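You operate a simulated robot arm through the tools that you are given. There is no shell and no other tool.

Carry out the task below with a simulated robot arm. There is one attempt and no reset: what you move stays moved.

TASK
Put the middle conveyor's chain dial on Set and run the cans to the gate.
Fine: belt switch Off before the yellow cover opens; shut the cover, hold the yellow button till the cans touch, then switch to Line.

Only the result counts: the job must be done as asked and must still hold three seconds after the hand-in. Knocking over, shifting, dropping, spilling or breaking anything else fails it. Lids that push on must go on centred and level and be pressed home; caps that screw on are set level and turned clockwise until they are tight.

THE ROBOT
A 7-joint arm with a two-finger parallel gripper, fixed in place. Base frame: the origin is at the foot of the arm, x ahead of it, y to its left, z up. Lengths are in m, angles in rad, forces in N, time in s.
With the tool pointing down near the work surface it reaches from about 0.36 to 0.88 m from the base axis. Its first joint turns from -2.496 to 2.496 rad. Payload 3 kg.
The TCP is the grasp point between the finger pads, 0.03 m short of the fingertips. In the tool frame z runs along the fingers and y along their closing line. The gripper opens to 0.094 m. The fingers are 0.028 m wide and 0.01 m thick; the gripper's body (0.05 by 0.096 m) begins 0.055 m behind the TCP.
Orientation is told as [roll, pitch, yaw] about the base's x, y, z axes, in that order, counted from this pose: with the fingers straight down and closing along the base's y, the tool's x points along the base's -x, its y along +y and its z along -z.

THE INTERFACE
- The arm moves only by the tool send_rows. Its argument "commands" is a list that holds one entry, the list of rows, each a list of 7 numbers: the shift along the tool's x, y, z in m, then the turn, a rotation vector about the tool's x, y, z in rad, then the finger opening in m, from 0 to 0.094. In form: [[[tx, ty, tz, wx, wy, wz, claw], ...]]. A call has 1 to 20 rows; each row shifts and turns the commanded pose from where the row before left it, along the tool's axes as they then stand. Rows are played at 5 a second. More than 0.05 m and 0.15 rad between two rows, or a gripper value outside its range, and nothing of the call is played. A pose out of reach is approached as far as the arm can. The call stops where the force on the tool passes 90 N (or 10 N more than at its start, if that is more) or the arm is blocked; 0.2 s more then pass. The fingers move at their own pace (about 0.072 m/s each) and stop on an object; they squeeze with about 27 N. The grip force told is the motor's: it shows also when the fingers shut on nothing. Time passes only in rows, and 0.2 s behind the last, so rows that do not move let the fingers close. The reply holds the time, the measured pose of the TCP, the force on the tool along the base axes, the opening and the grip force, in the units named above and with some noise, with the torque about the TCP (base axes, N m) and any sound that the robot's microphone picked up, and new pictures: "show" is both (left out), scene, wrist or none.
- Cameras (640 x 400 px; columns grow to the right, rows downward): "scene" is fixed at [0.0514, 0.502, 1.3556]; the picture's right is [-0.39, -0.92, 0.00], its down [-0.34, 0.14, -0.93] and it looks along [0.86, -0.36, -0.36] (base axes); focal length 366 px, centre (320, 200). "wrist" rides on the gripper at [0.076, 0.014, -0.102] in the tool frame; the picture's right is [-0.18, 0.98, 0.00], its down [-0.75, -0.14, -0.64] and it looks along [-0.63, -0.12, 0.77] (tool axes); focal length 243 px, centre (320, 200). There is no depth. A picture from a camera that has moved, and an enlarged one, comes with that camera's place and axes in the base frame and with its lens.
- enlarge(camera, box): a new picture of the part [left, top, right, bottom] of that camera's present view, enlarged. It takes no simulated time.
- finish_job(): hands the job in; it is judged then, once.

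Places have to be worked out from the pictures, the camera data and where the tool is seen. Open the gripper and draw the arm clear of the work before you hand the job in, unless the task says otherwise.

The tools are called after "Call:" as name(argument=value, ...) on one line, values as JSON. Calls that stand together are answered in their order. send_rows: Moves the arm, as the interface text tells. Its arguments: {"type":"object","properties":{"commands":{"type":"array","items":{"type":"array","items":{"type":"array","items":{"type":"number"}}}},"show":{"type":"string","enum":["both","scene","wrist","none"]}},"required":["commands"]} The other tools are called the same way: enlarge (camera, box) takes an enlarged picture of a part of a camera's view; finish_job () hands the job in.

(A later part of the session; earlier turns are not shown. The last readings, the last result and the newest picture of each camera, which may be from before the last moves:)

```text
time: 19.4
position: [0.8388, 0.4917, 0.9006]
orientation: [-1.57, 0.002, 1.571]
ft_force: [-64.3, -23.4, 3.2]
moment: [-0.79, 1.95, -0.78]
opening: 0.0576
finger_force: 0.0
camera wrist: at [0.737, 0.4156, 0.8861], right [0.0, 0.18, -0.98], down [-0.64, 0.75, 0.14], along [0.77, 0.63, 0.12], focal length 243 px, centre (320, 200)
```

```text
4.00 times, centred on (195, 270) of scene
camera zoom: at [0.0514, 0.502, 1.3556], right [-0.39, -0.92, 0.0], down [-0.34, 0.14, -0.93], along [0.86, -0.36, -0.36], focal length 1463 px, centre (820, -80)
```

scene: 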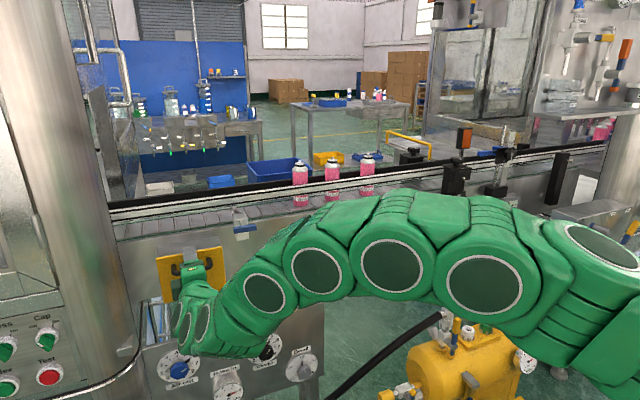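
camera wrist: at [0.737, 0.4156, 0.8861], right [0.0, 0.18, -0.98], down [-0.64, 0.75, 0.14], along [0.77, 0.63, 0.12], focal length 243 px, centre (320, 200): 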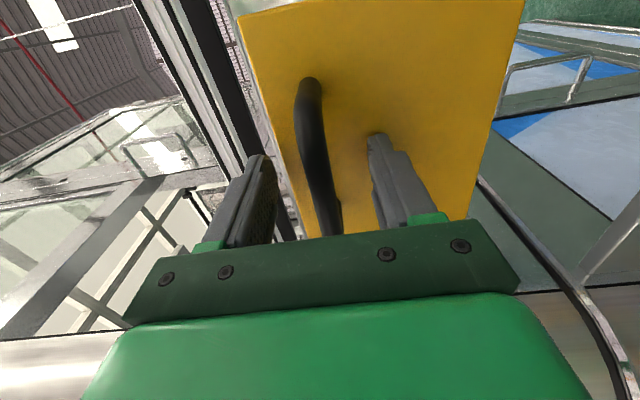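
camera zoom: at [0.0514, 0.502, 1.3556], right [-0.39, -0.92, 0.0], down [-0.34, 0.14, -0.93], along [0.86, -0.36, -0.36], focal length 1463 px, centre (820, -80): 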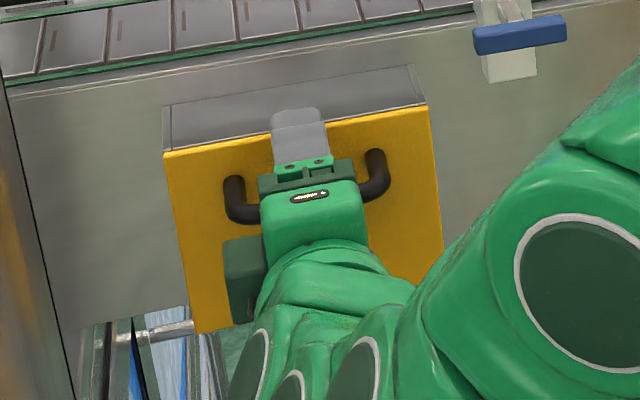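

The lower fingertip has touched the plate (x ≈ 0.868), so the bar is near x ≈ 0.833. I back off 9 mm and then close on the bar.

Call:
send_rows(commands=[[[0, 0.001, -0.009, 0, 0, 0, 0.06], [0, 0, 0, 0, 0, 0, 0.04], [0, 0, 0, 0, 0, 0, 0.02], [0, 0, 0, 0, 0, 0, 0.0], [0, 0, 0, 0, 0, 0, 0.0]]], show="wrist")

Call:
enlarge(camera="scene", box=[130, 220, 260, 320])

```text
time: 20.6
position: [0.8316, 0.4897, 0.8984]
orientation: [-1.567, 0.0, 1.569]
ft_force: [2.9, 0.6, -21.5]
moment: [-0.12, -0.04, 0.76]
opening: 0.0162
finger_force: 44.7
camera wrist: at [0.7294, 0.4141, 0.8838], right [0.0, 0.18, -0.98], down [-0.64, 0.75, 0.14], along [0.77, 0.63, 0.12], focal length 243 px, centre (320, 200)
```

wrist: 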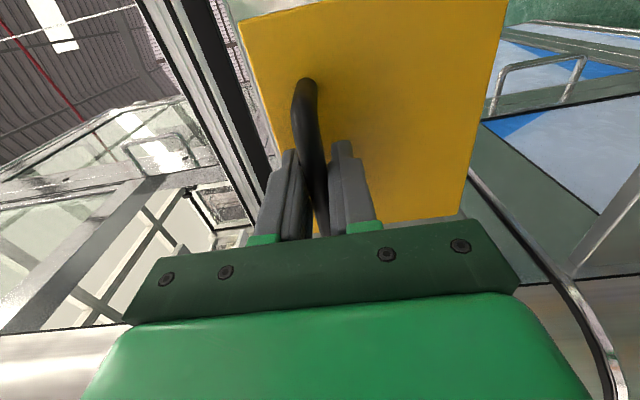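

```text
4.00 times, centred on (195, 270) of scene
camera zoom: at [0.0514, 0.502, 1.3556], right [-0.39, -0.92, 0.0], down [-0.34, 0.14, -0.93], along [0.86, -0.36, -0.36], focal length 1463 px, centre (820, -80)
```

zoom: 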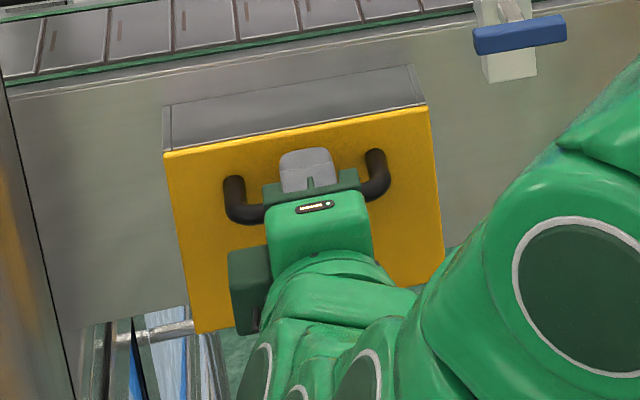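

The bar is held (0.016 m thick). I pull back gently along the arc a bottom-hinged cover would follow (back and slightly down) and watch the forces.

Call:
send_rows(commands=[[[0, 0.001, -0.005, 0, 0, 0, 0.0], [0, 0.002, -0.006, 0, 0, 0, 0.0], [0, 0, 0, 0, 0, 0, 0.0]]], show="both")

Call:
enlarge(camera="scene", box=[130, 220, 260, 320])

```text
time: 21.4
position: [0.8206, 0.4896, 0.8946]
orientation: [-1.564, -0.002, 1.57]
ft_force: [30.7, 6.5, -58.0]
moment: [0.22, -0.05, -0.01]
opening: 0.0163
finger_force: 45.2
camera wrist: at [0.7187, 0.4134, 0.8806], right [-0.01, 0.18, -0.98], down [-0.64, 0.75, 0.14], along [0.77, 0.63, 0.11], focal length 243 px, centre (320, 200)
```

scene: 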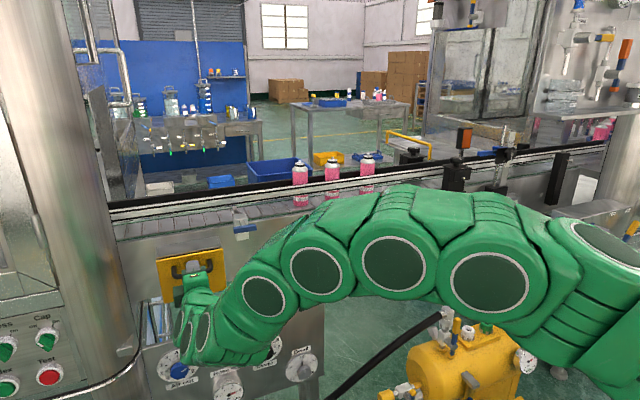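
wrist: 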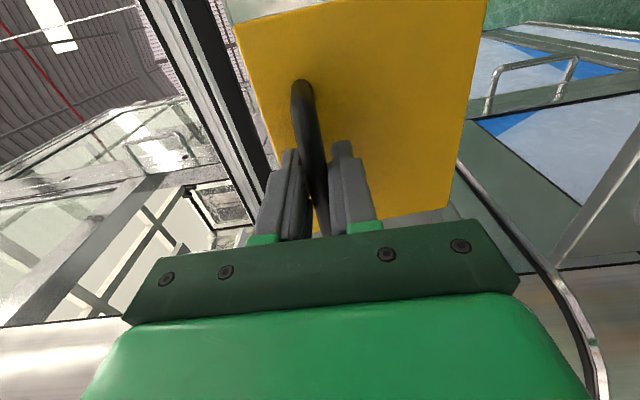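

```text
4.00 times, centred on (195, 270) of scene
camera zoom: at [0.0514, 0.502, 1.3556], right [-0.39, -0.92, 0.0], down [-0.34, 0.14, -0.93], along [0.86, -0.36, -0.36], focal length 1463 px, centre (820, -80)
```

zoom: 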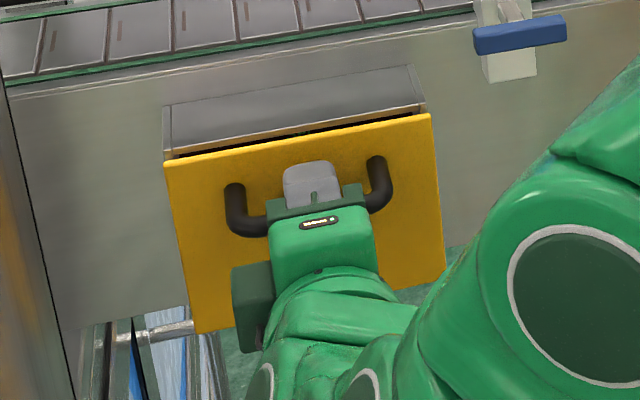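

The cover is hinged at the bottom and its top edge has come out about 11 mm; the downward load says my path is slightly too high. I follow the arc further back and lower.

Call:
send_rows(commands=[[[0, 0.004, -0.004, 0, 0, 0, 0.0], [0, 0.004, -0.006, 0, 0, 0, 0.0], [0, 0, 0, 0, 0, 0, 0.0]]], show="none")

```text
time: 22.2
position: [0.8131, 0.4903, 0.893]
orientation: [-1.574, -0.005, 1.569]
ft_force: [-0.4, -21.0, 8.5]
moment: [-0.25, -0.22, -0.78]
opening: 0.0115
finger_force: 45.2
```

The opening dropped to 0.0115 m, so the grip may have shifted on the bar; I look at both views.

Call:
enlarge(camera="wrist", box=[220, 60, 420, 260])

Call:
enlarge(camera="scene", box=[130, 220, 260, 320])

```text
2.00 times, centred on (320, 160) of wrist
camera zoom: at [0.7095, 0.4142, 0.878], right [0.0, 0.19, -0.98], down [-0.64, 0.75, 0.14], along [0.77, 0.63, 0.12], focal length 485 px, centre (320, 280)
```

zoom: 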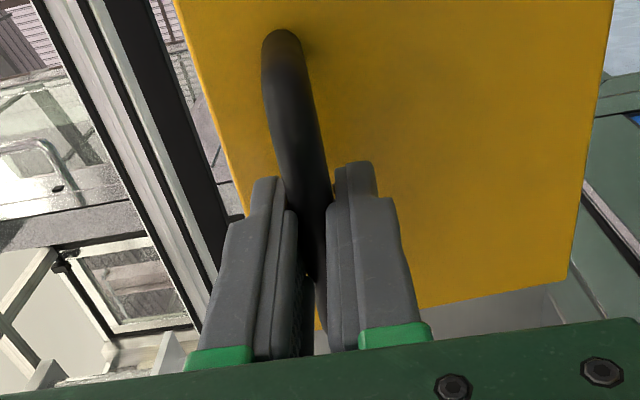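

```text
4.00 times, centred on (195, 270) of scene
camera zoom: at [0.0514, 0.502, 1.3556], right [-0.39, -0.92, 0.0], down [-0.34, 0.14, -0.93], along [0.86, -0.36, -0.36], focal length 1463 px, centre (820, -80)
```

zoom: 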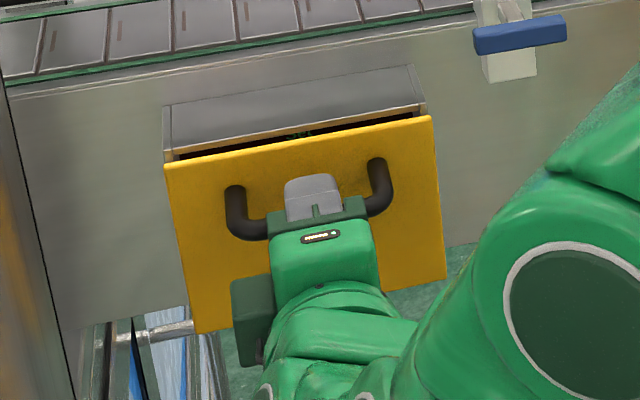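

The cover moves easily (most of the load was from my path being too high), but the pads slipped toward the bar's edge. I open the fingers slightly to see whether the cover stays, then re-grip deeper.

Call:
send_rows(commands=[[[0, 0, 0, 0, 0, 0, 0.03], [0, 0, 0, 0, 0, 0, 0.035], [0, 0, 0, 0, 0, 0, 0.035]]], show="wrist")

Call:
enlarge(camera="scene", box=[130, 220, 260, 320])

```text
time: 23.0
position: [0.8101, 0.492, 0.8901]
orientation: [-1.572, -0.001, 1.569]
ft_force: [-0.4, 0.2, 1.0]
moment: [0.01, 0.0, 0.0]
opening: 0.0349
finger_force: 0.1
camera wrist: at [0.7088, 0.4149, 0.8757], right [0.0, 0.19, -0.98], down [-0.64, 0.75, 0.14], along [0.77, 0.63, 0.12], focal length 243 px, centre (320, 200)
```

wrist: 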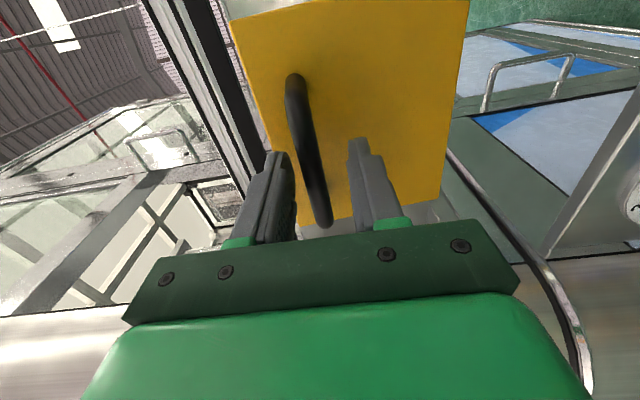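

```text
4.00 times, centred on (195, 270) of scene
camera zoom: at [0.0514, 0.502, 1.3556], right [-0.39, -0.92, 0.0], down [-0.34, 0.14, -0.93], along [0.86, -0.36, -0.36], focal length 1463 px, centre (820, -80)
```

zoom: 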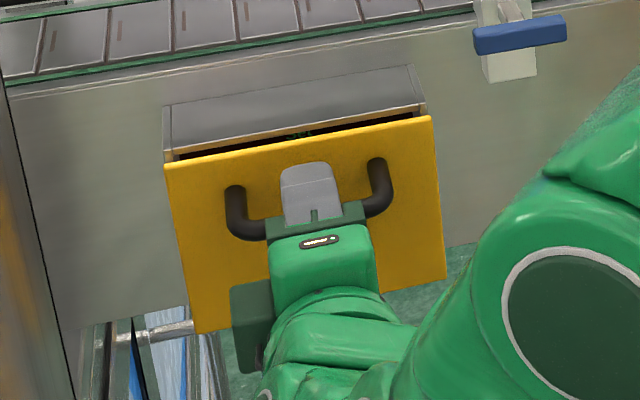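

The cover stays where I leave it. I move 12 mm forward and 3 mm up for a deeper grip on the bar and close again.

Call:
send_rows(commands=[[[0, -0.003, 0.006, 0, 0, 0, 0.035], [0, 0, 0.006, 0, 0, 0, 0.035], [0, 0, 0, 0, 0, 0, 0.02], [0, 0, 0, 0, 0, 0, 0.0], [0, 0, 0, 0, 0, 0, 0.0]]], show="wrist")

```text
time: 24.2
position: [0.8231, 0.4903, 0.8941]
orientation: [-1.569, -0.003, 1.572]
ft_force: [4.1, -0.3, -4.5]
moment: [0.0, -0.02, -0.03]
opening: 0.0164
finger_force: 45.3
camera wrist: at [0.7208, 0.4145, 0.8788], right [0.0, 0.19, -0.98], down [-0.64, 0.75, 0.14], along [0.77, 0.63, 0.12], focal length 243 px, centre (320, 200)
```

wrist: 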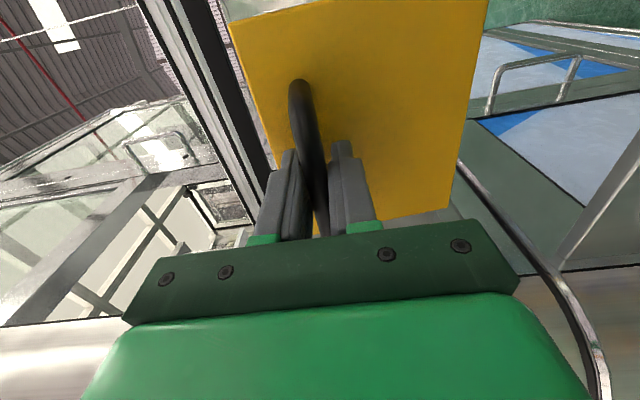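

The grip is balanced now (forces under 5 N). I pull along the arc in small steps: back 10 mm and down 5.5 mm.

Call:
send_rows(commands=[[[0, 0.0025, -0.005, 0, 0, 0, 0.0], [0, 0.003, -0.005, 0, 0, 0, 0.0], [0, 0, 0, 0, 0, 0, 0.0]]], show="none")

```text
time: 25.0
position: [0.8139, 0.4911, 0.887]
orientation: [-1.569, -0.001, 1.572]
ft_force: [4.1, -4.2, -5.8]
moment: [0.14, -0.02, 0.29]
opening: 0.0163
finger_force: 44.7
```

Forces stayed low, so the arc is right. I continue to about 45° of the bar angle.

Call:
send_rows(commands=[[[0, 0.0045, -0.0075, 0, 0, 0, 0.0], [0, 0.0053, -0.007, 0, 0, 0, 0.0], [0, 0.006, -0.0065, 0, 0, 0, 0.0], [0, 0, 0, 0, 0, 0, 0.0]]], show="scene")

```text
time: 26.0
position: [0.7916, 0.49, 0.8722]
orientation: [-1.569, 0.0, 1.571]
ft_force: [31.0, 4.9, -26.4]
moment: [0.35, -0.05, 0.02]
opening: 0.0164
finger_force: 45.1
```

scene: 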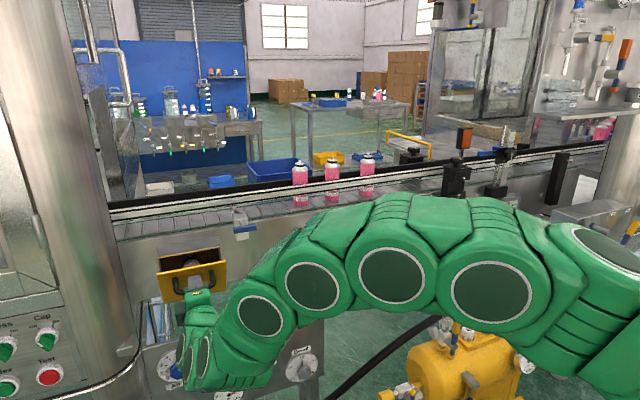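

The load grew to about 40 N pulling outward along the radius, so I bring the path in by about 2 mm and go on to 60°.

Call:
send_rows(commands=[[[0, 0.007, -0.0055, 0, 0, 0, 0.0], [0, 0.0073, -0.0047, 0, 0, 0, 0.0], [0, 0.0077, -0.0038, 0, 0, 0, 0.0], [0, 0, 0, 0, 0, 0, 0.0]]], show="scene")

Call:
enlarge(camera="scene", box=[130, 220, 260, 320])

```text
time: 27.0
position: [0.7772, 0.4909, 0.8514]
orientation: [-1.573, -0.004, 1.569]
ft_force: [-22.0, -23.3, 12.8]
moment: [0.49, -0.08, -0.25]
opening: 0.0164
finger_force: 44.7
```

scene: 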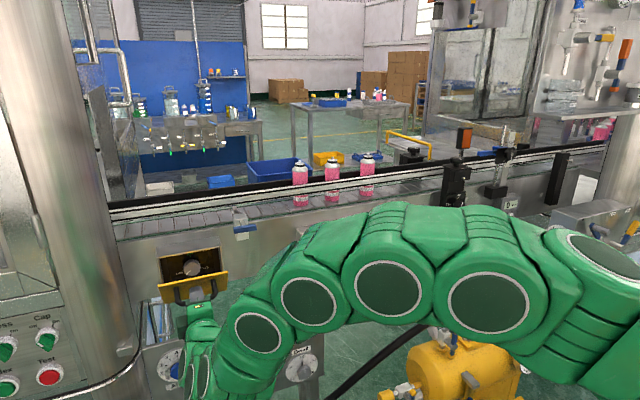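

```text
4.00 times, centred on (195, 270) of scene
camera zoom: at [0.0514, 0.502, 1.3556], right [-0.39, -0.92, 0.0], down [-0.34, 0.14, -0.93], along [0.86, -0.36, -0.36], focal length 1463 px, centre (820, -80)
```

zoom: 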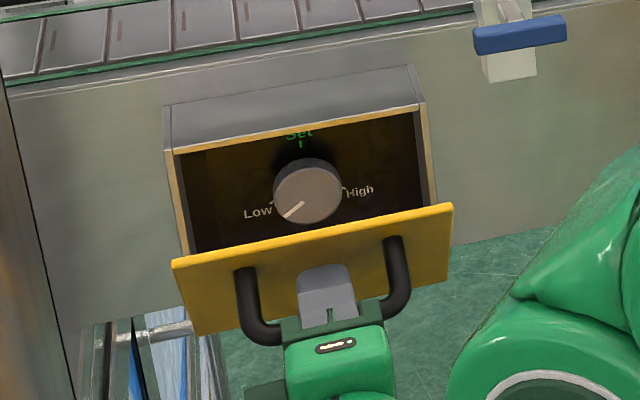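

The dial is visible inside: its pointer is at Low with Set straight above it, so it needs a clockwise turn. I keep opening the cover along the arc toward horizontal.

Call:
send_rows(commands=[[[0, 0.0075, -0.005, 0, 0, 0, 0.0], [0, 0.008, -0.0035, 0, 0, 0, 0.0], [0, 0.0083, -0.0025, 0, 0, 0, 0.0], [0, 0, 0, 0, 0, 0, 0.0]]], show="none")

```text
time: 28.0
position: [0.7657, 0.4897, 0.8268]
orientation: [-1.568, -0.002, 1.574]
ft_force: [15.0, 5.8, -5.3]
moment: [0.84, -0.04, 0.83]
opening: 0.0163
finger_force: 44.7
```

Forces are modest; I carry on along the arc to about 90°.

Call:
send_rows(commands=[[[0, 0.0086, -0.0012, 0, 0, 0, 0.0], [0, 0.0087, -0.0006, 0, 0, 0, 0.0], [0, 0.0086, 0.0, 0, 0, 0, 0.0], [0, 0, 0, 0, 0, 0, 0.0]]], show="scene")

Call:
enlarge(camera="scene", box=[130, 220, 260, 320])

```text
time: 29.0
position: [0.7637, 0.4909, 0.8011]
orientation: [-1.57, -0.001, 1.573]
ft_force: [-26.7, -0.4, -1.0]
moment: [0.98, -0.01, -0.45]
opening: 0.0163
finger_force: 44.8
```

scene: 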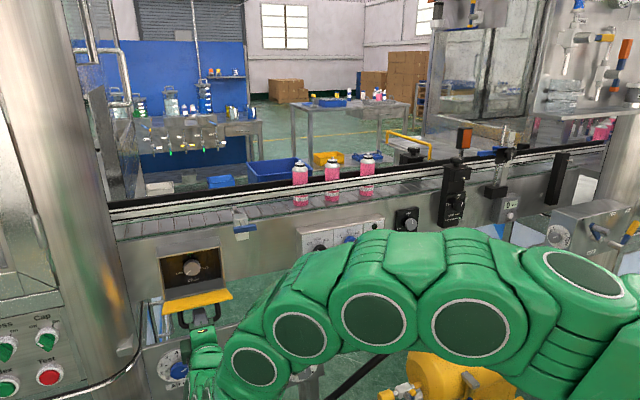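

```text
4.00 times, centred on (195, 270) of scene
camera zoom: at [0.0514, 0.502, 1.3556], right [-0.39, -0.92, 0.0], down [-0.34, 0.14, -0.93], along [0.86, -0.36, -0.36], focal length 1463 px, centre (820, -80)
```

zoom: 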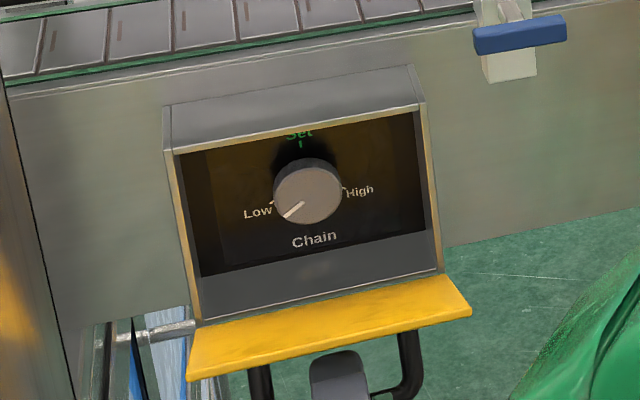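

The dial labelled "Chain" is now fully visible with the cover about 75° open. I continue the arc a little further to bring the cover to horizontal or slightly past.

Call:
send_rows(commands=[[[0, 0.0085, -0.001, 0, 0, 0, 0.0], [0, 0.0085, 0.001, 0, 0, 0, 0.0], [0, 0.0085, 0.002, 0, 0, 0, 0.0], [0, 0, 0, 0, 0, 0, 0.0]]], show="none")

```text
time: 30.0
position: [0.7679, 0.4906, 0.7744]
orientation: [-1.569, 0.0, 1.571]
ft_force: [0.3, 2.9, -1.7]
moment: [0.94, -0.06, 0.87]
opening: 0.0161
finger_force: 45.0
```

Nearly zero load at about 90° open. I look at the scene before deciding whether it's open enough.

Call:
enlarge(camera="scene", box=[130, 220, 260, 320])

Call:
enlarge(camera="wrist", box=[160, 0, 480, 240])

```text
4.00 times, centred on (195, 270) of scene
camera zoom: at [0.0514, 0.502, 1.3556], right [-0.39, -0.92, 0.0], down [-0.34, 0.14, -0.93], along [0.86, -0.36, -0.36], focal length 1463 px, centre (820, -80)
```

zoom: 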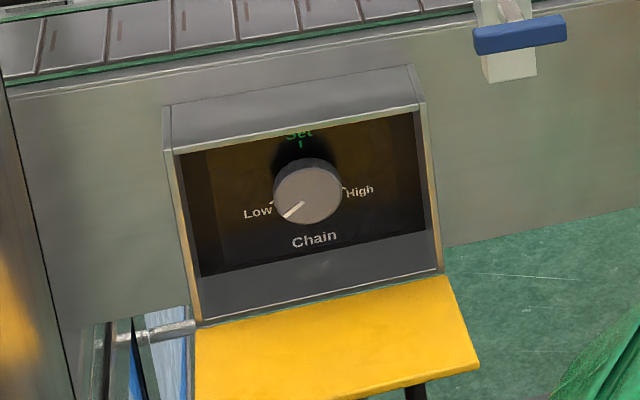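

```text
1.67 times, centred on (320, 120) of wrist
camera zoom: at [0.6647, 0.4148, 0.7599], right [0.0, 0.19, -0.98], down [-0.64, 0.75, 0.14], along [0.77, 0.63, 0.12], focal length 404 px, centre (320, 333)
```

zoom: 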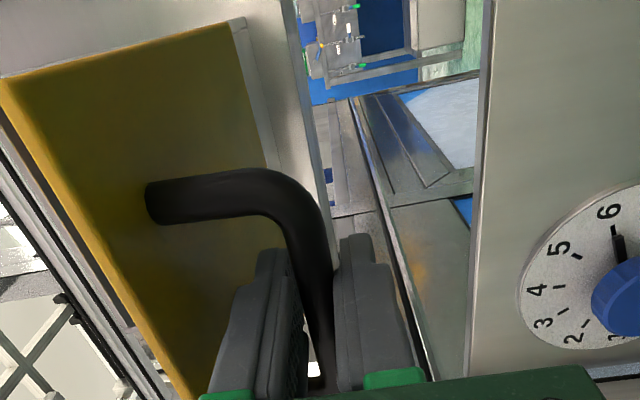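

The cover is about horizontal, with the handle beneath it. I release the bar with a small opening and retreat straight back, checking that the cover stays open.

Call:
send_rows(commands=[[[0, 0, 0, 0, 0, 0, 0.026], [0, 0, 0, 0, 0, 0, 0.028], [0, 0, -0.02, 0, 0, 0, 0.028], [0, 0, -0.03, 0, 0, 0, 0.028], [0, 0, -0.03, 0, 0, 0, 0.028], [0, 0, -0.02, 0, 0, 0, 0.028]]], show="both")

Call:
enlarge(camera="scene", box=[130, 220, 260, 320])

```text
time: 31.4
position: [0.6684, 0.4921, 0.7745]
orientation: [-1.569, -0.002, 1.571]
ft_force: [0.0, 0.3, 0.4]
moment: [-0.01, -0.01, 0.01]
opening: 0.028
finger_force: 0.0
camera wrist: at [0.5652, 0.4157, 0.7599], right [0.0, 0.19, -0.98], down [-0.64, 0.75, 0.14], along [0.77, 0.63, 0.12], focal length 243 px, centre (320, 200)
```

scene: 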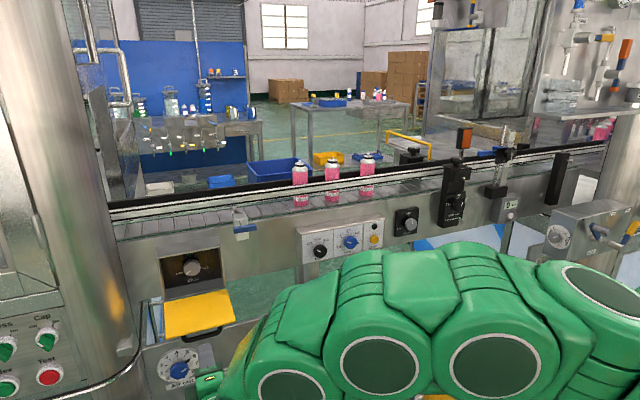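
wrist: 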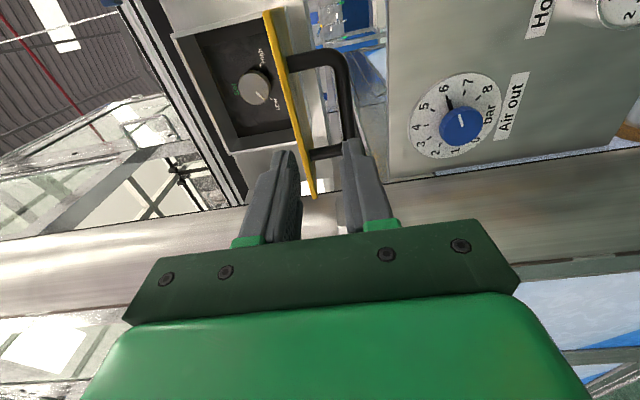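

```text
4.00 times, centred on (195, 270) of scene
camera zoom: at [0.0514, 0.502, 1.3556], right [-0.39, -0.92, 0.0], down [-0.34, 0.14, -0.93], along [0.86, -0.36, -0.36], focal length 1463 px, centre (820, -80)
```

zoom: 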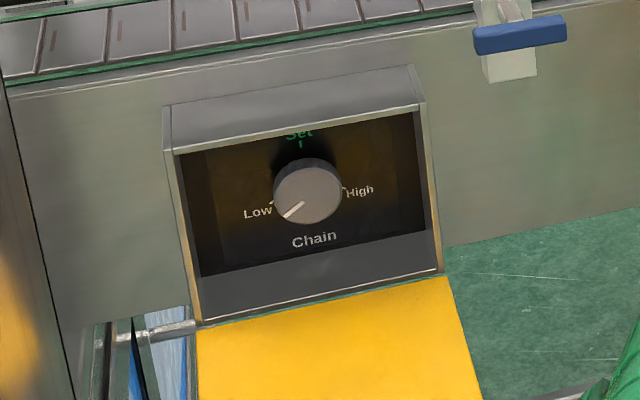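

The cover stays open on its own. I raise the tool to the dial's height (about z ≈ 0.88) and roll so that the camera is on top and the fingers close horizontally.

Call:
send_rows(commands=[[[0, -0.04, 0, 0, 0, 0, 0.06], [0, -0.04, 0, 0, 0, 0, 0.06], [0, -0.025, 0, 0, 0, 0, 0.06], [0, 0, 0, 0, 0, -0.1428, 0.06], [0, 0, 0, 0, 0, -0.1428, 0.06], [0, 0, 0, 0, 0, -0.1428, 0.06], [0, 0, 0, 0, 0, -0.1428, 0.06], [0, 0, 0, 0, 0, -0.1428, 0.06], [0, 0, 0, 0, 0, -0.1428, 0.06], [0, 0, 0, 0, 0, -0.1428, 0.06], [0, 0, 0, 0, 0, -0.1428, 0.06], [0, 0, 0, 0, 0, -0.1428, 0.06], [0, 0, 0, 0, 0, -0.1428, 0.06], [0, 0, 0, 0, 0, -0.1428, 0.06], [0, 0, 0, 0, 0, 0, 0.06]]], show="both")

```text
time: 34.6
position: [0.6295, 0.4599, 0.8335]
orientation: [-1.565, 1.378, 1.576]
ft_force: [0.0, 0.2, 0.9]
moment: [-0.02, 0.0, 0.0]
opening: 0.06
finger_force: 0.1
out of reach, approached as far as the arm can: row 12, 13, 14
camera wrist: at [0.5272, 0.4321, 0.9048], right [0.0, -0.93, -0.37], down [-0.64, 0.28, -0.71], along [0.77, 0.24, -0.6], focal length 243 px, centre (320, 200)
```

scene: 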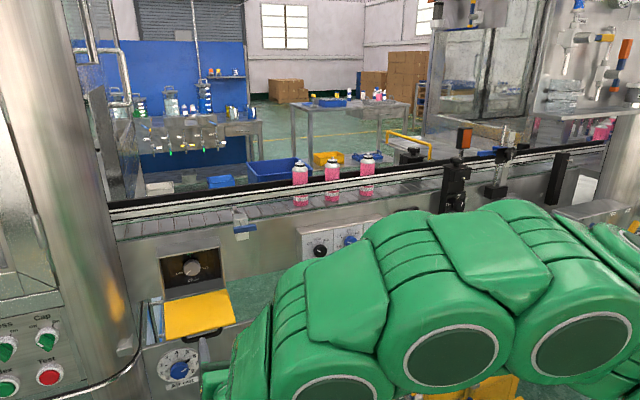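
wrist: 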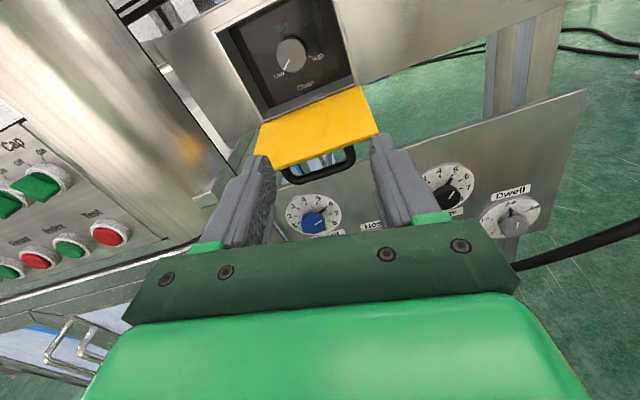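

The roll limit was reached at about −2.95 rad, with the camera nicely on top. I back the roll off by 0.35 rad and move to a standoff in front of the dial at roughly (0.79, 0.49, 0.863).

Call:
send_rows(commands=[[[0, 0, 0, 0, 0, 0.12, 0.06], [0, 0, 0, 0, 0, 0.12, 0.06], [0, 0, 0, 0, 0, 0.11, 0.06], [0.01, -0.041, 0, 0, 0, 0, 0.06], [0, 0, 0.04, 0, 0, 0, 0.06], [0, 0, 0.04, 0, 0, 0, 0.06], [0, 0, 0.04, 0, 0, 0, 0.06], [0, 0, 0, 0, 0, 0, 0.06]]], show="both")

Call:
enlarge(camera="wrist", box=[220, 30, 440, 210])

Call:
enlarge(camera="scene", box=[130, 220, 270, 330])

```text
time: 36.4
position: [0.7514, 0.4903, 0.8626]
orientation: [-1.569, 1.027, 1.573]
ft_force: [0.1, 0.0, -0.1]
moment: [0.02, 0.0, -0.02]
opening: 0.0599
finger_force: 0.0
camera wrist: at [0.6484, 0.4396, 0.9206], right [0.0, -0.75, -0.67], down [-0.64, 0.51, -0.57], along [0.77, 0.43, -0.48], focal length 243 px, centre (320, 200)
```

scene: 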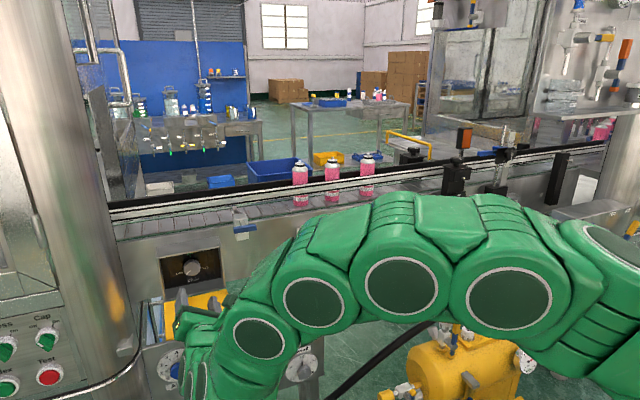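
wrist: 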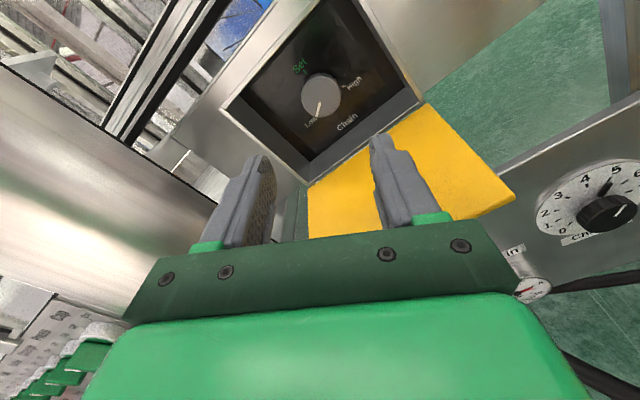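

```text
2.22 times, centred on (330, 120) of wrist
camera zoom: at [0.6484, 0.4396, 0.9206], right [0.0, -0.75, -0.67], down [-0.64, 0.51, -0.57], along [0.77, 0.43, -0.48], focal length 539 px, centre (298, 378)
```

zoom: 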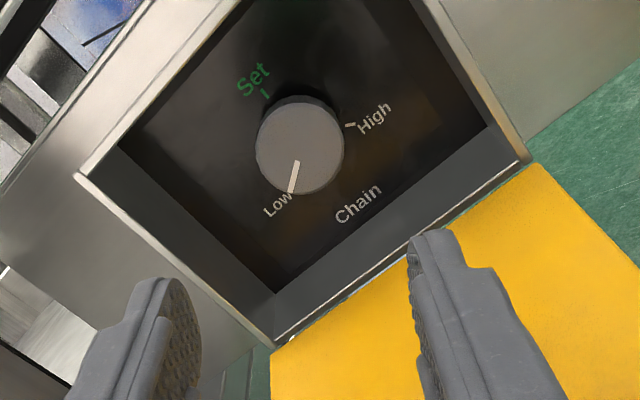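

```text
3.64 times, centred on (200, 275) of scene
camera zoom: at [0.0514, 0.502, 1.3556], right [-0.39, -0.92, 0.0], down [-0.34, 0.14, -0.93], along [0.86, -0.36, -0.36], focal length 1330 px, centre (756, -73)
```

zoom: 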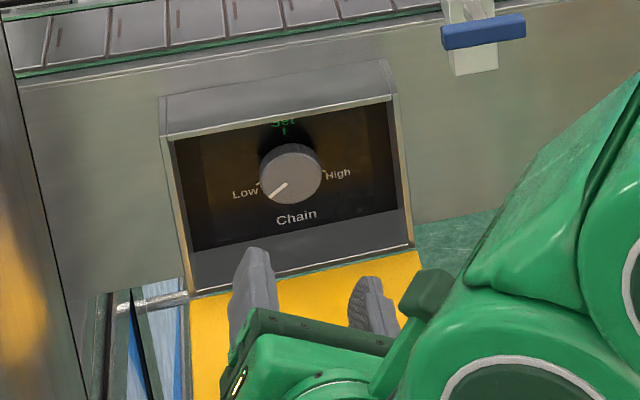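

The dial knob is about 0.041 m across, with its face near x ≈ 0.91, y ≈ 0.492, z ≈ 0.860, and the tool axis is already nearly on it. I move ahead in steps to x ≈ 0.83 and check clearance over the open cover.

Call:
send_rows(commands=[[[-0.002, 0, 0.02, 0, 0, 0, 0.06], [0, 0, 0.02, 0, 0, 0, 0.06], [0, 0, 0.02, 0, 0, 0, 0.06], [0, 0, 0.02, 0, 0, 0, 0.06], [0, 0, 0, 0, 0, 0, 0.06]]], show="both")

Call:
enlarge(camera="wrist", box=[220, 50, 440, 230])

Call:
enlarge(camera="scene", box=[130, 220, 270, 330])

```text
time: 37.6
position: [0.8166, 0.4885, 0.8575]
orientation: [-1.568, 1.029, 1.573]
ft_force: [0.4, 0.9, -0.1]
moment: [0.0, -0.01, 0.01]
opening: 0.0599
finger_force: 0.1
out of reach, approached as far as the arm can: row 4
camera wrist: at [0.7148, 0.4368, 0.9143], right [0.0, -0.75, -0.67], down [-0.64, 0.51, -0.57], along [0.77, 0.43, -0.48], focal length 243 px, centre (320, 200)
```

scene: 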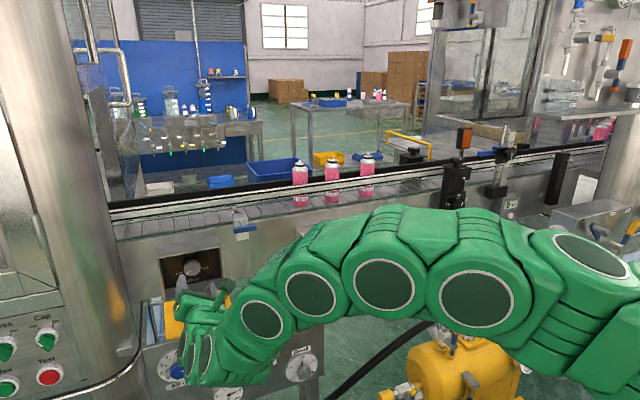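
wrist: 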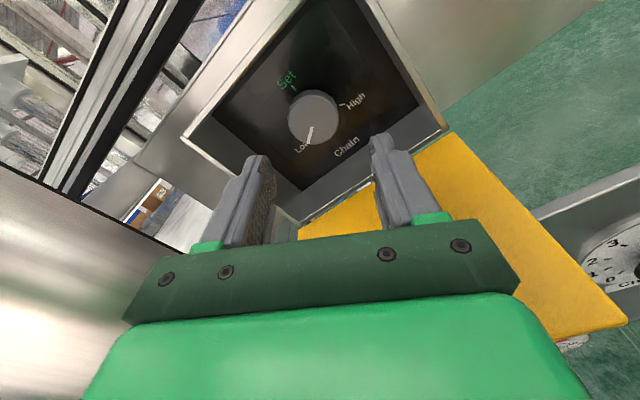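

```text
2.22 times, centred on (330, 140) of wrist
camera zoom: at [0.7148, 0.4368, 0.9143], right [0.0, -0.75, -0.67], down [-0.64, 0.51, -0.57], along [0.77, 0.43, -0.48], focal length 539 px, centre (298, 333)
```

zoom: 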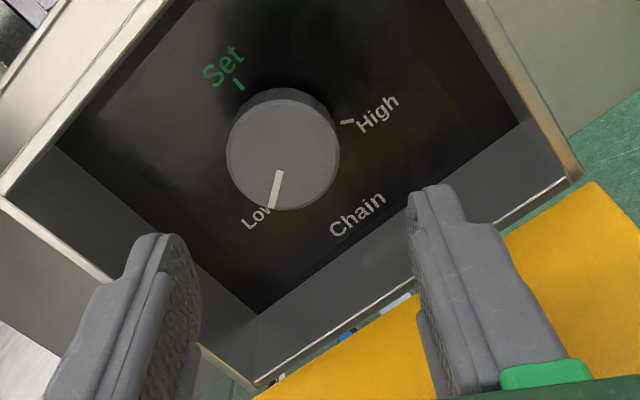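

```text
3.64 times, centred on (200, 275) of scene
camera zoom: at [0.0514, 0.502, 1.3556], right [-0.39, -0.92, 0.0], down [-0.34, 0.14, -0.93], along [0.86, -0.36, -0.36], focal length 1330 px, centre (756, -73)
```

zoom: 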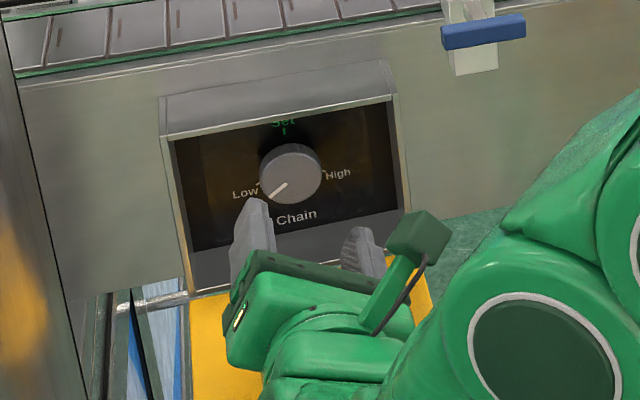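

The pose at this roll is limited, so I roll back by 0.45 rad (to about −2.15), correct the small drift, and try advancing again.

Call:
send_rows(commands=[[[0, 0, 0, 0, 0, 0.15, 0.06], [0, 0, 0, 0, 0, 0.15, 0.06], [0, 0, 0, 0, 0, 0.15, 0.06], [-0.001, -0.004, 0, 0, 0, 0, 0.06], [0, 0, 0.015, 0, 0, 0, 0.06], [0, 0, 0.015, 0, 0, 0, 0.06], [0, 0, 0, 0, 0, 0, 0.06]]], show="both")

Call:
enlarge(camera="wrist", box=[220, 50, 440, 230])

Call:
enlarge(camera="scene", box=[130, 220, 270, 330])

```text
time: 39.2
position: [0.8457, 0.4909, 0.8591]
orientation: [-1.57, 0.578, 1.57]
ft_force: [0.2, 0.5, 0.0]
moment: [0.0, 0.0, 0.03]
opening: 0.0601
finger_force: 0.1
camera wrist: at [0.744, 0.4199, 0.8893], right [0.0, -0.38, -0.92], down [-0.64, 0.71, -0.29], along [0.77, 0.59, -0.25], focal length 243 px, centre (320, 200)
```

scene: 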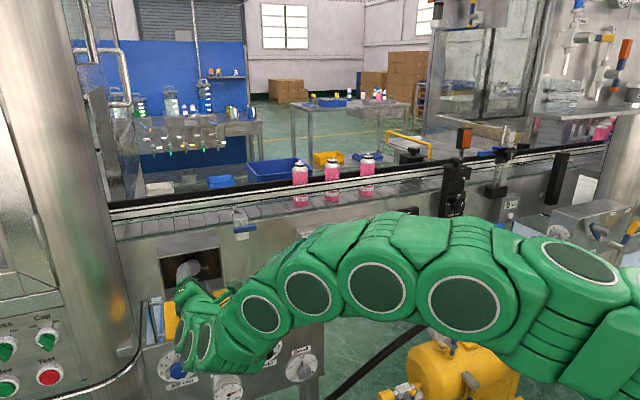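
wrist: 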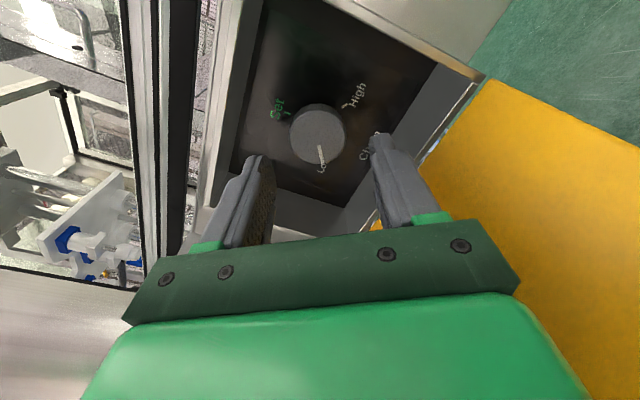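

```text
2.22 times, centred on (330, 140) of wrist
camera zoom: at [0.744, 0.4199, 0.8893], right [0.0, -0.38, -0.92], down [-0.64, 0.71, -0.29], along [0.77, 0.59, -0.25], focal length 539 px, centre (298, 333)
```

zoom: 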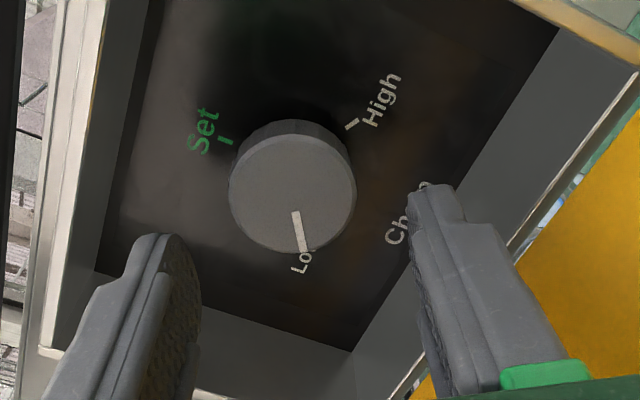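

```text
3.64 times, centred on (200, 275) of scene
camera zoom: at [0.0514, 0.502, 1.3556], right [-0.39, -0.92, 0.0], down [-0.34, 0.14, -0.93], along [0.86, -0.36, -0.36], focal length 1330 px, centre (756, -73)
```

zoom: 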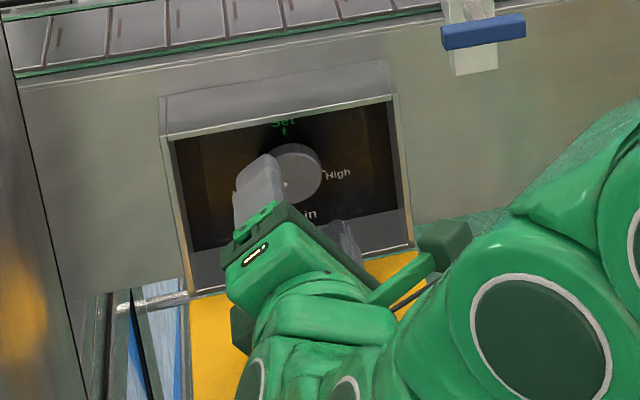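

The knob axis is within 2 mm of the tool axis and its face is at about x ≈ 0.907. I advance to put the tips just past the knob face and look again.

Call:
send_rows(commands=[[[0, -0.0015, 0.012, 0, 0, 0, 0.06], [0, 0, 0.012, 0, 0, 0, 0.06], [0, 0, 0.01, 0, 0, 0, 0.06], [0, 0, 0, 0, 0, 0, 0.06]]], show="both")

Call:
enlarge(camera="wrist", box=[220, 70, 440, 250])

Call:
enlarge(camera="scene", box=[130, 220, 270, 330])

```text
time: 40.2
position: [0.8793, 0.4909, 0.8608]
orientation: [-1.57, 0.579, 1.572]
ft_force: [-0.2, 1.2, -0.8]
moment: [-0.04, -0.03, 0.01]
opening: 0.0599
finger_force: 0.1
camera wrist: at [0.7768, 0.42, 0.8907], right [0.0, -0.38, -0.92], down [-0.64, 0.71, -0.29], along [0.77, 0.59, -0.25], focal length 243 px, centre (320, 200)
```

scene: 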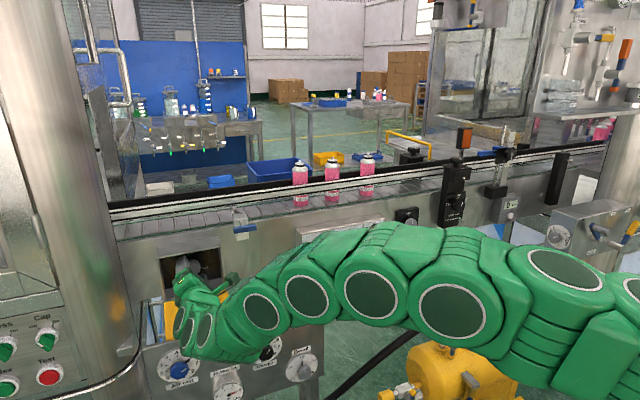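
wrist: 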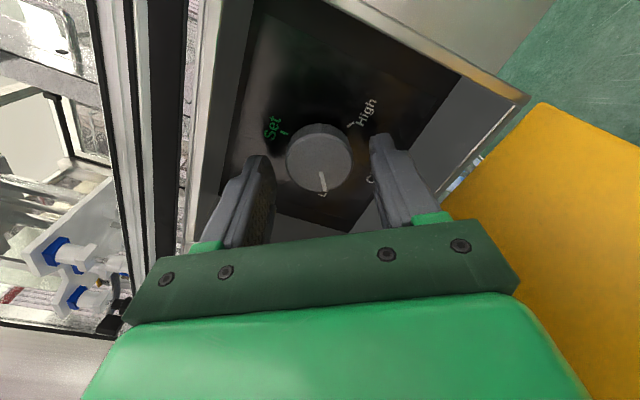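

```text
2.22 times, centred on (330, 160) of wrist
camera zoom: at [0.7768, 0.42, 0.8907], right [0.0, -0.38, -0.92], down [-0.64, 0.71, -0.29], along [0.77, 0.59, -0.25], focal length 539 px, centre (298, 289)
```

zoom: 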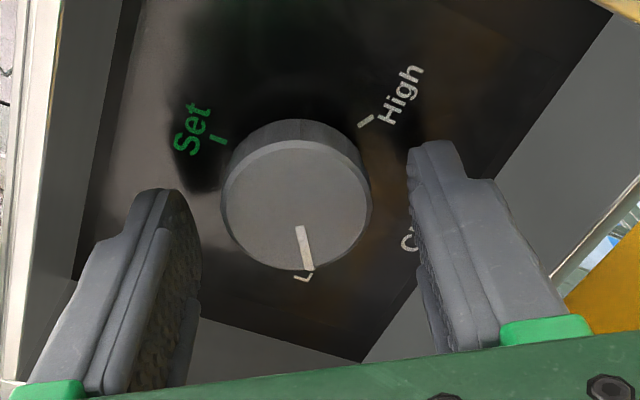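

```text
3.64 times, centred on (200, 275) of scene
camera zoom: at [0.0514, 0.502, 1.3556], right [-0.39, -0.92, 0.0], down [-0.34, 0.14, -0.93], along [0.86, -0.36, -0.36], focal length 1330 px, centre (756, -73)
```

zoom: 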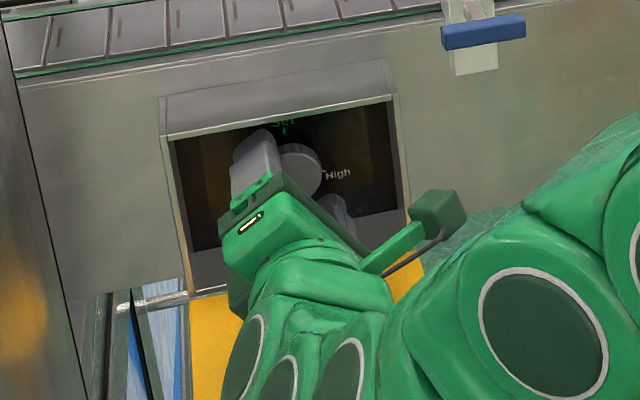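

Measured against the panel, Set is at 0°, High at +120° and the pointer is at Low, −120°, so it needs a 120° clockwise turn. I move in 8 mm more and close on the knob.

Call:
send_rows(commands=[[[0, -0.0005, 0.008, 0, 0, 0, 0.06], [0, 0, 0, 0, 0, 0, 0.05], [0, 0, 0, 0, 0, 0, 0.03], [0, 0, 0, 0, 0, 0, 0.025], [0, 0, 0, 0, 0, 0, 0.025]]], show="wrist")

```text
time: 41.4
position: [0.8868, 0.4924, 0.8607]
orientation: [-1.568, 0.578, 1.571]
ft_force: [0.9, 1.4, -0.5]
moment: [-0.01, 0.09, 0.19]
opening: 0.039
finger_force: 44.6
camera wrist: at [0.785, 0.4209, 0.8902], right [0.0, -0.38, -0.92], down [-0.64, 0.71, -0.29], along [0.77, 0.59, -0.25], focal length 243 px, centre (320, 200)
```

wrist: 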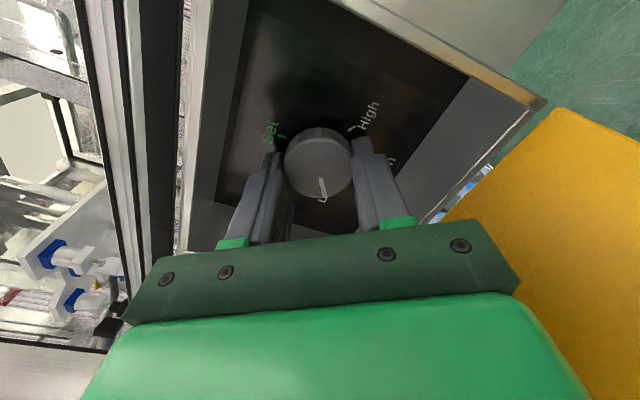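

The knob is gripped and well centred (forces near zero). I turn it clockwise by about 60° in the first stroke.

Call:
send_rows(commands=[[[0, 0, 0, 0, 0, 0.1309, 0.025], [0, 0, 0, 0, 0, 0.1309, 0.025], [0, 0, 0, 0, 0, 0.1309, 0.025], [0, 0, 0, 0, 0, 0.1309, 0.025], [0, 0, 0, 0, 0, 0.1309, 0.025], [0, 0, 0, 0, 0, 0.1309, 0.025], [0, 0, 0, 0, 0, 0.1309, 0.025], [0, 0, 0, 0, 0, 0.1309, 0.025], [0, 0, 0, 0, 0, 0, 0.025]]], show="both")

Call:
enlarge(camera="wrist", box=[220, 70, 440, 250])

```text
time: 43.3
position: [0.8889, 0.4905, 0.8652]
orientation: [-1.574, -0.454, 1.57]
ft_force: [-32.3, -14.7, 35.6]
moment: [-6.89, 10.35, 2.08]
opening: 0.0449
finger_force: 17.1
stopped in row 9: the force on the tool passed its limit at 102 N (the readings are from after the stop); the commanded pose is now the measured one
camera wrist: at [0.7867, 0.4291, 0.8187], right [0.0, 0.6, -0.8], down [-0.64, 0.62, 0.45], along [0.77, 0.51, 0.39], focal length 243 px, centre (320, 200)
```

scene: 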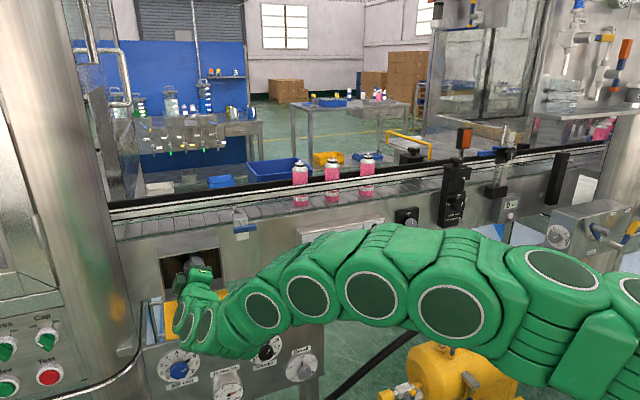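
wrist: 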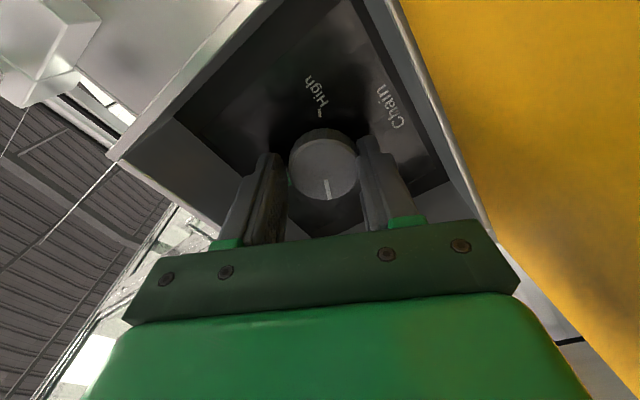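

```text
2.22 times, centred on (330, 160) of wrist
camera zoom: at [0.7867, 0.4291, 0.8187], right [0.0, 0.6, -0.8], down [-0.64, 0.62, 0.45], along [0.77, 0.51, 0.39], focal length 539 px, centre (298, 289)
```

zoom: 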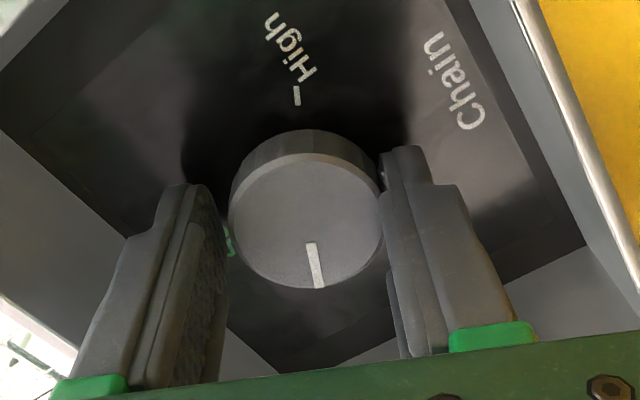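

The turn got to about −62° (pointer followed), and then the camera housing touched the open cover, stopping the motion. I release, back off, and check the cover.

Call:
send_rows(commands=[[[0, 0, 0, 0, 0, 0, 0.06], [0, 0, 0, 0, 0, -0.1, 0.06], [0, 0, -0.015, 0, 0, -0.1, 0.06], [0, 0, -0.02, 0, 0, -0.1, 0.06], [0, 0, 0, 0, 0, 0, 0.06]]], show="both")

Call:
enlarge(camera="wrist", box=[220, 50, 440, 230])

Call:
enlarge(camera="scene", box=[130, 220, 270, 330])

```text
time: 44.5
position: [0.8539, 0.4904, 0.8643]
orientation: [-1.572, -0.158, 1.568]
ft_force: [-0.8, -0.3, 0.8]
moment: [0.01, 0.0, 0.01]
opening: 0.0601
finger_force: 0.0
camera wrist: at [0.7513, 0.4184, 0.8374], right [0.0, 0.34, -0.94], down [-0.64, 0.72, 0.26], along [0.77, 0.6, 0.22], focal length 243 px, centre (320, 200)
```

scene: 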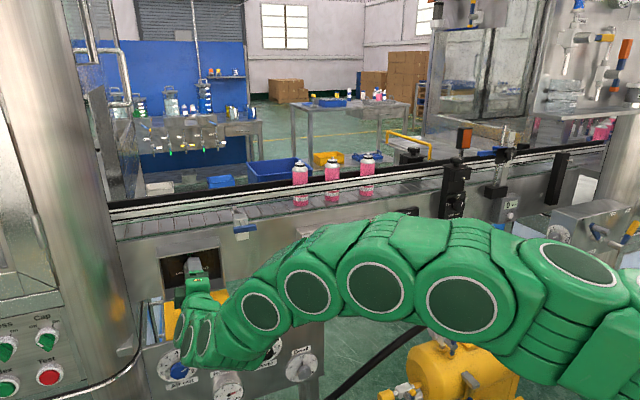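
wrist: 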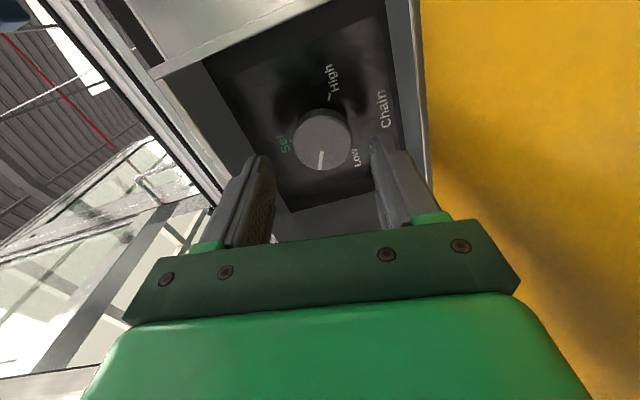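

```text
2.22 times, centred on (330, 140) of wrist
camera zoom: at [0.7513, 0.4184, 0.8374], right [0.0, 0.34, -0.94], down [-0.64, 0.72, 0.26], along [0.77, 0.6, 0.22], focal length 539 px, centre (298, 333)
```

zoom: 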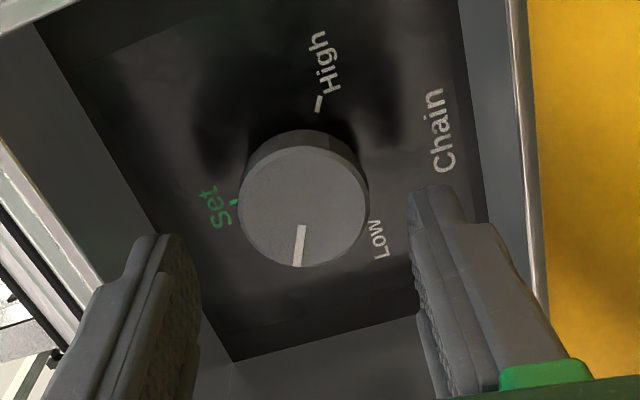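

```text
3.64 times, centred on (200, 275) of scene
camera zoom: at [0.0514, 0.502, 1.3556], right [-0.39, -0.92, 0.0], down [-0.34, 0.14, -0.93], along [0.86, -0.36, -0.36], focal length 1330 px, centre (756, -73)
```

zoom: 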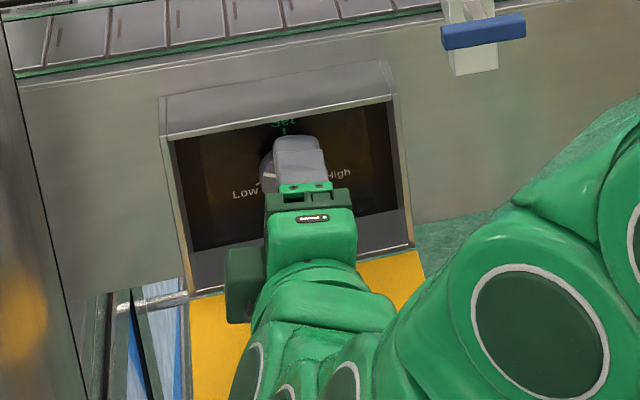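

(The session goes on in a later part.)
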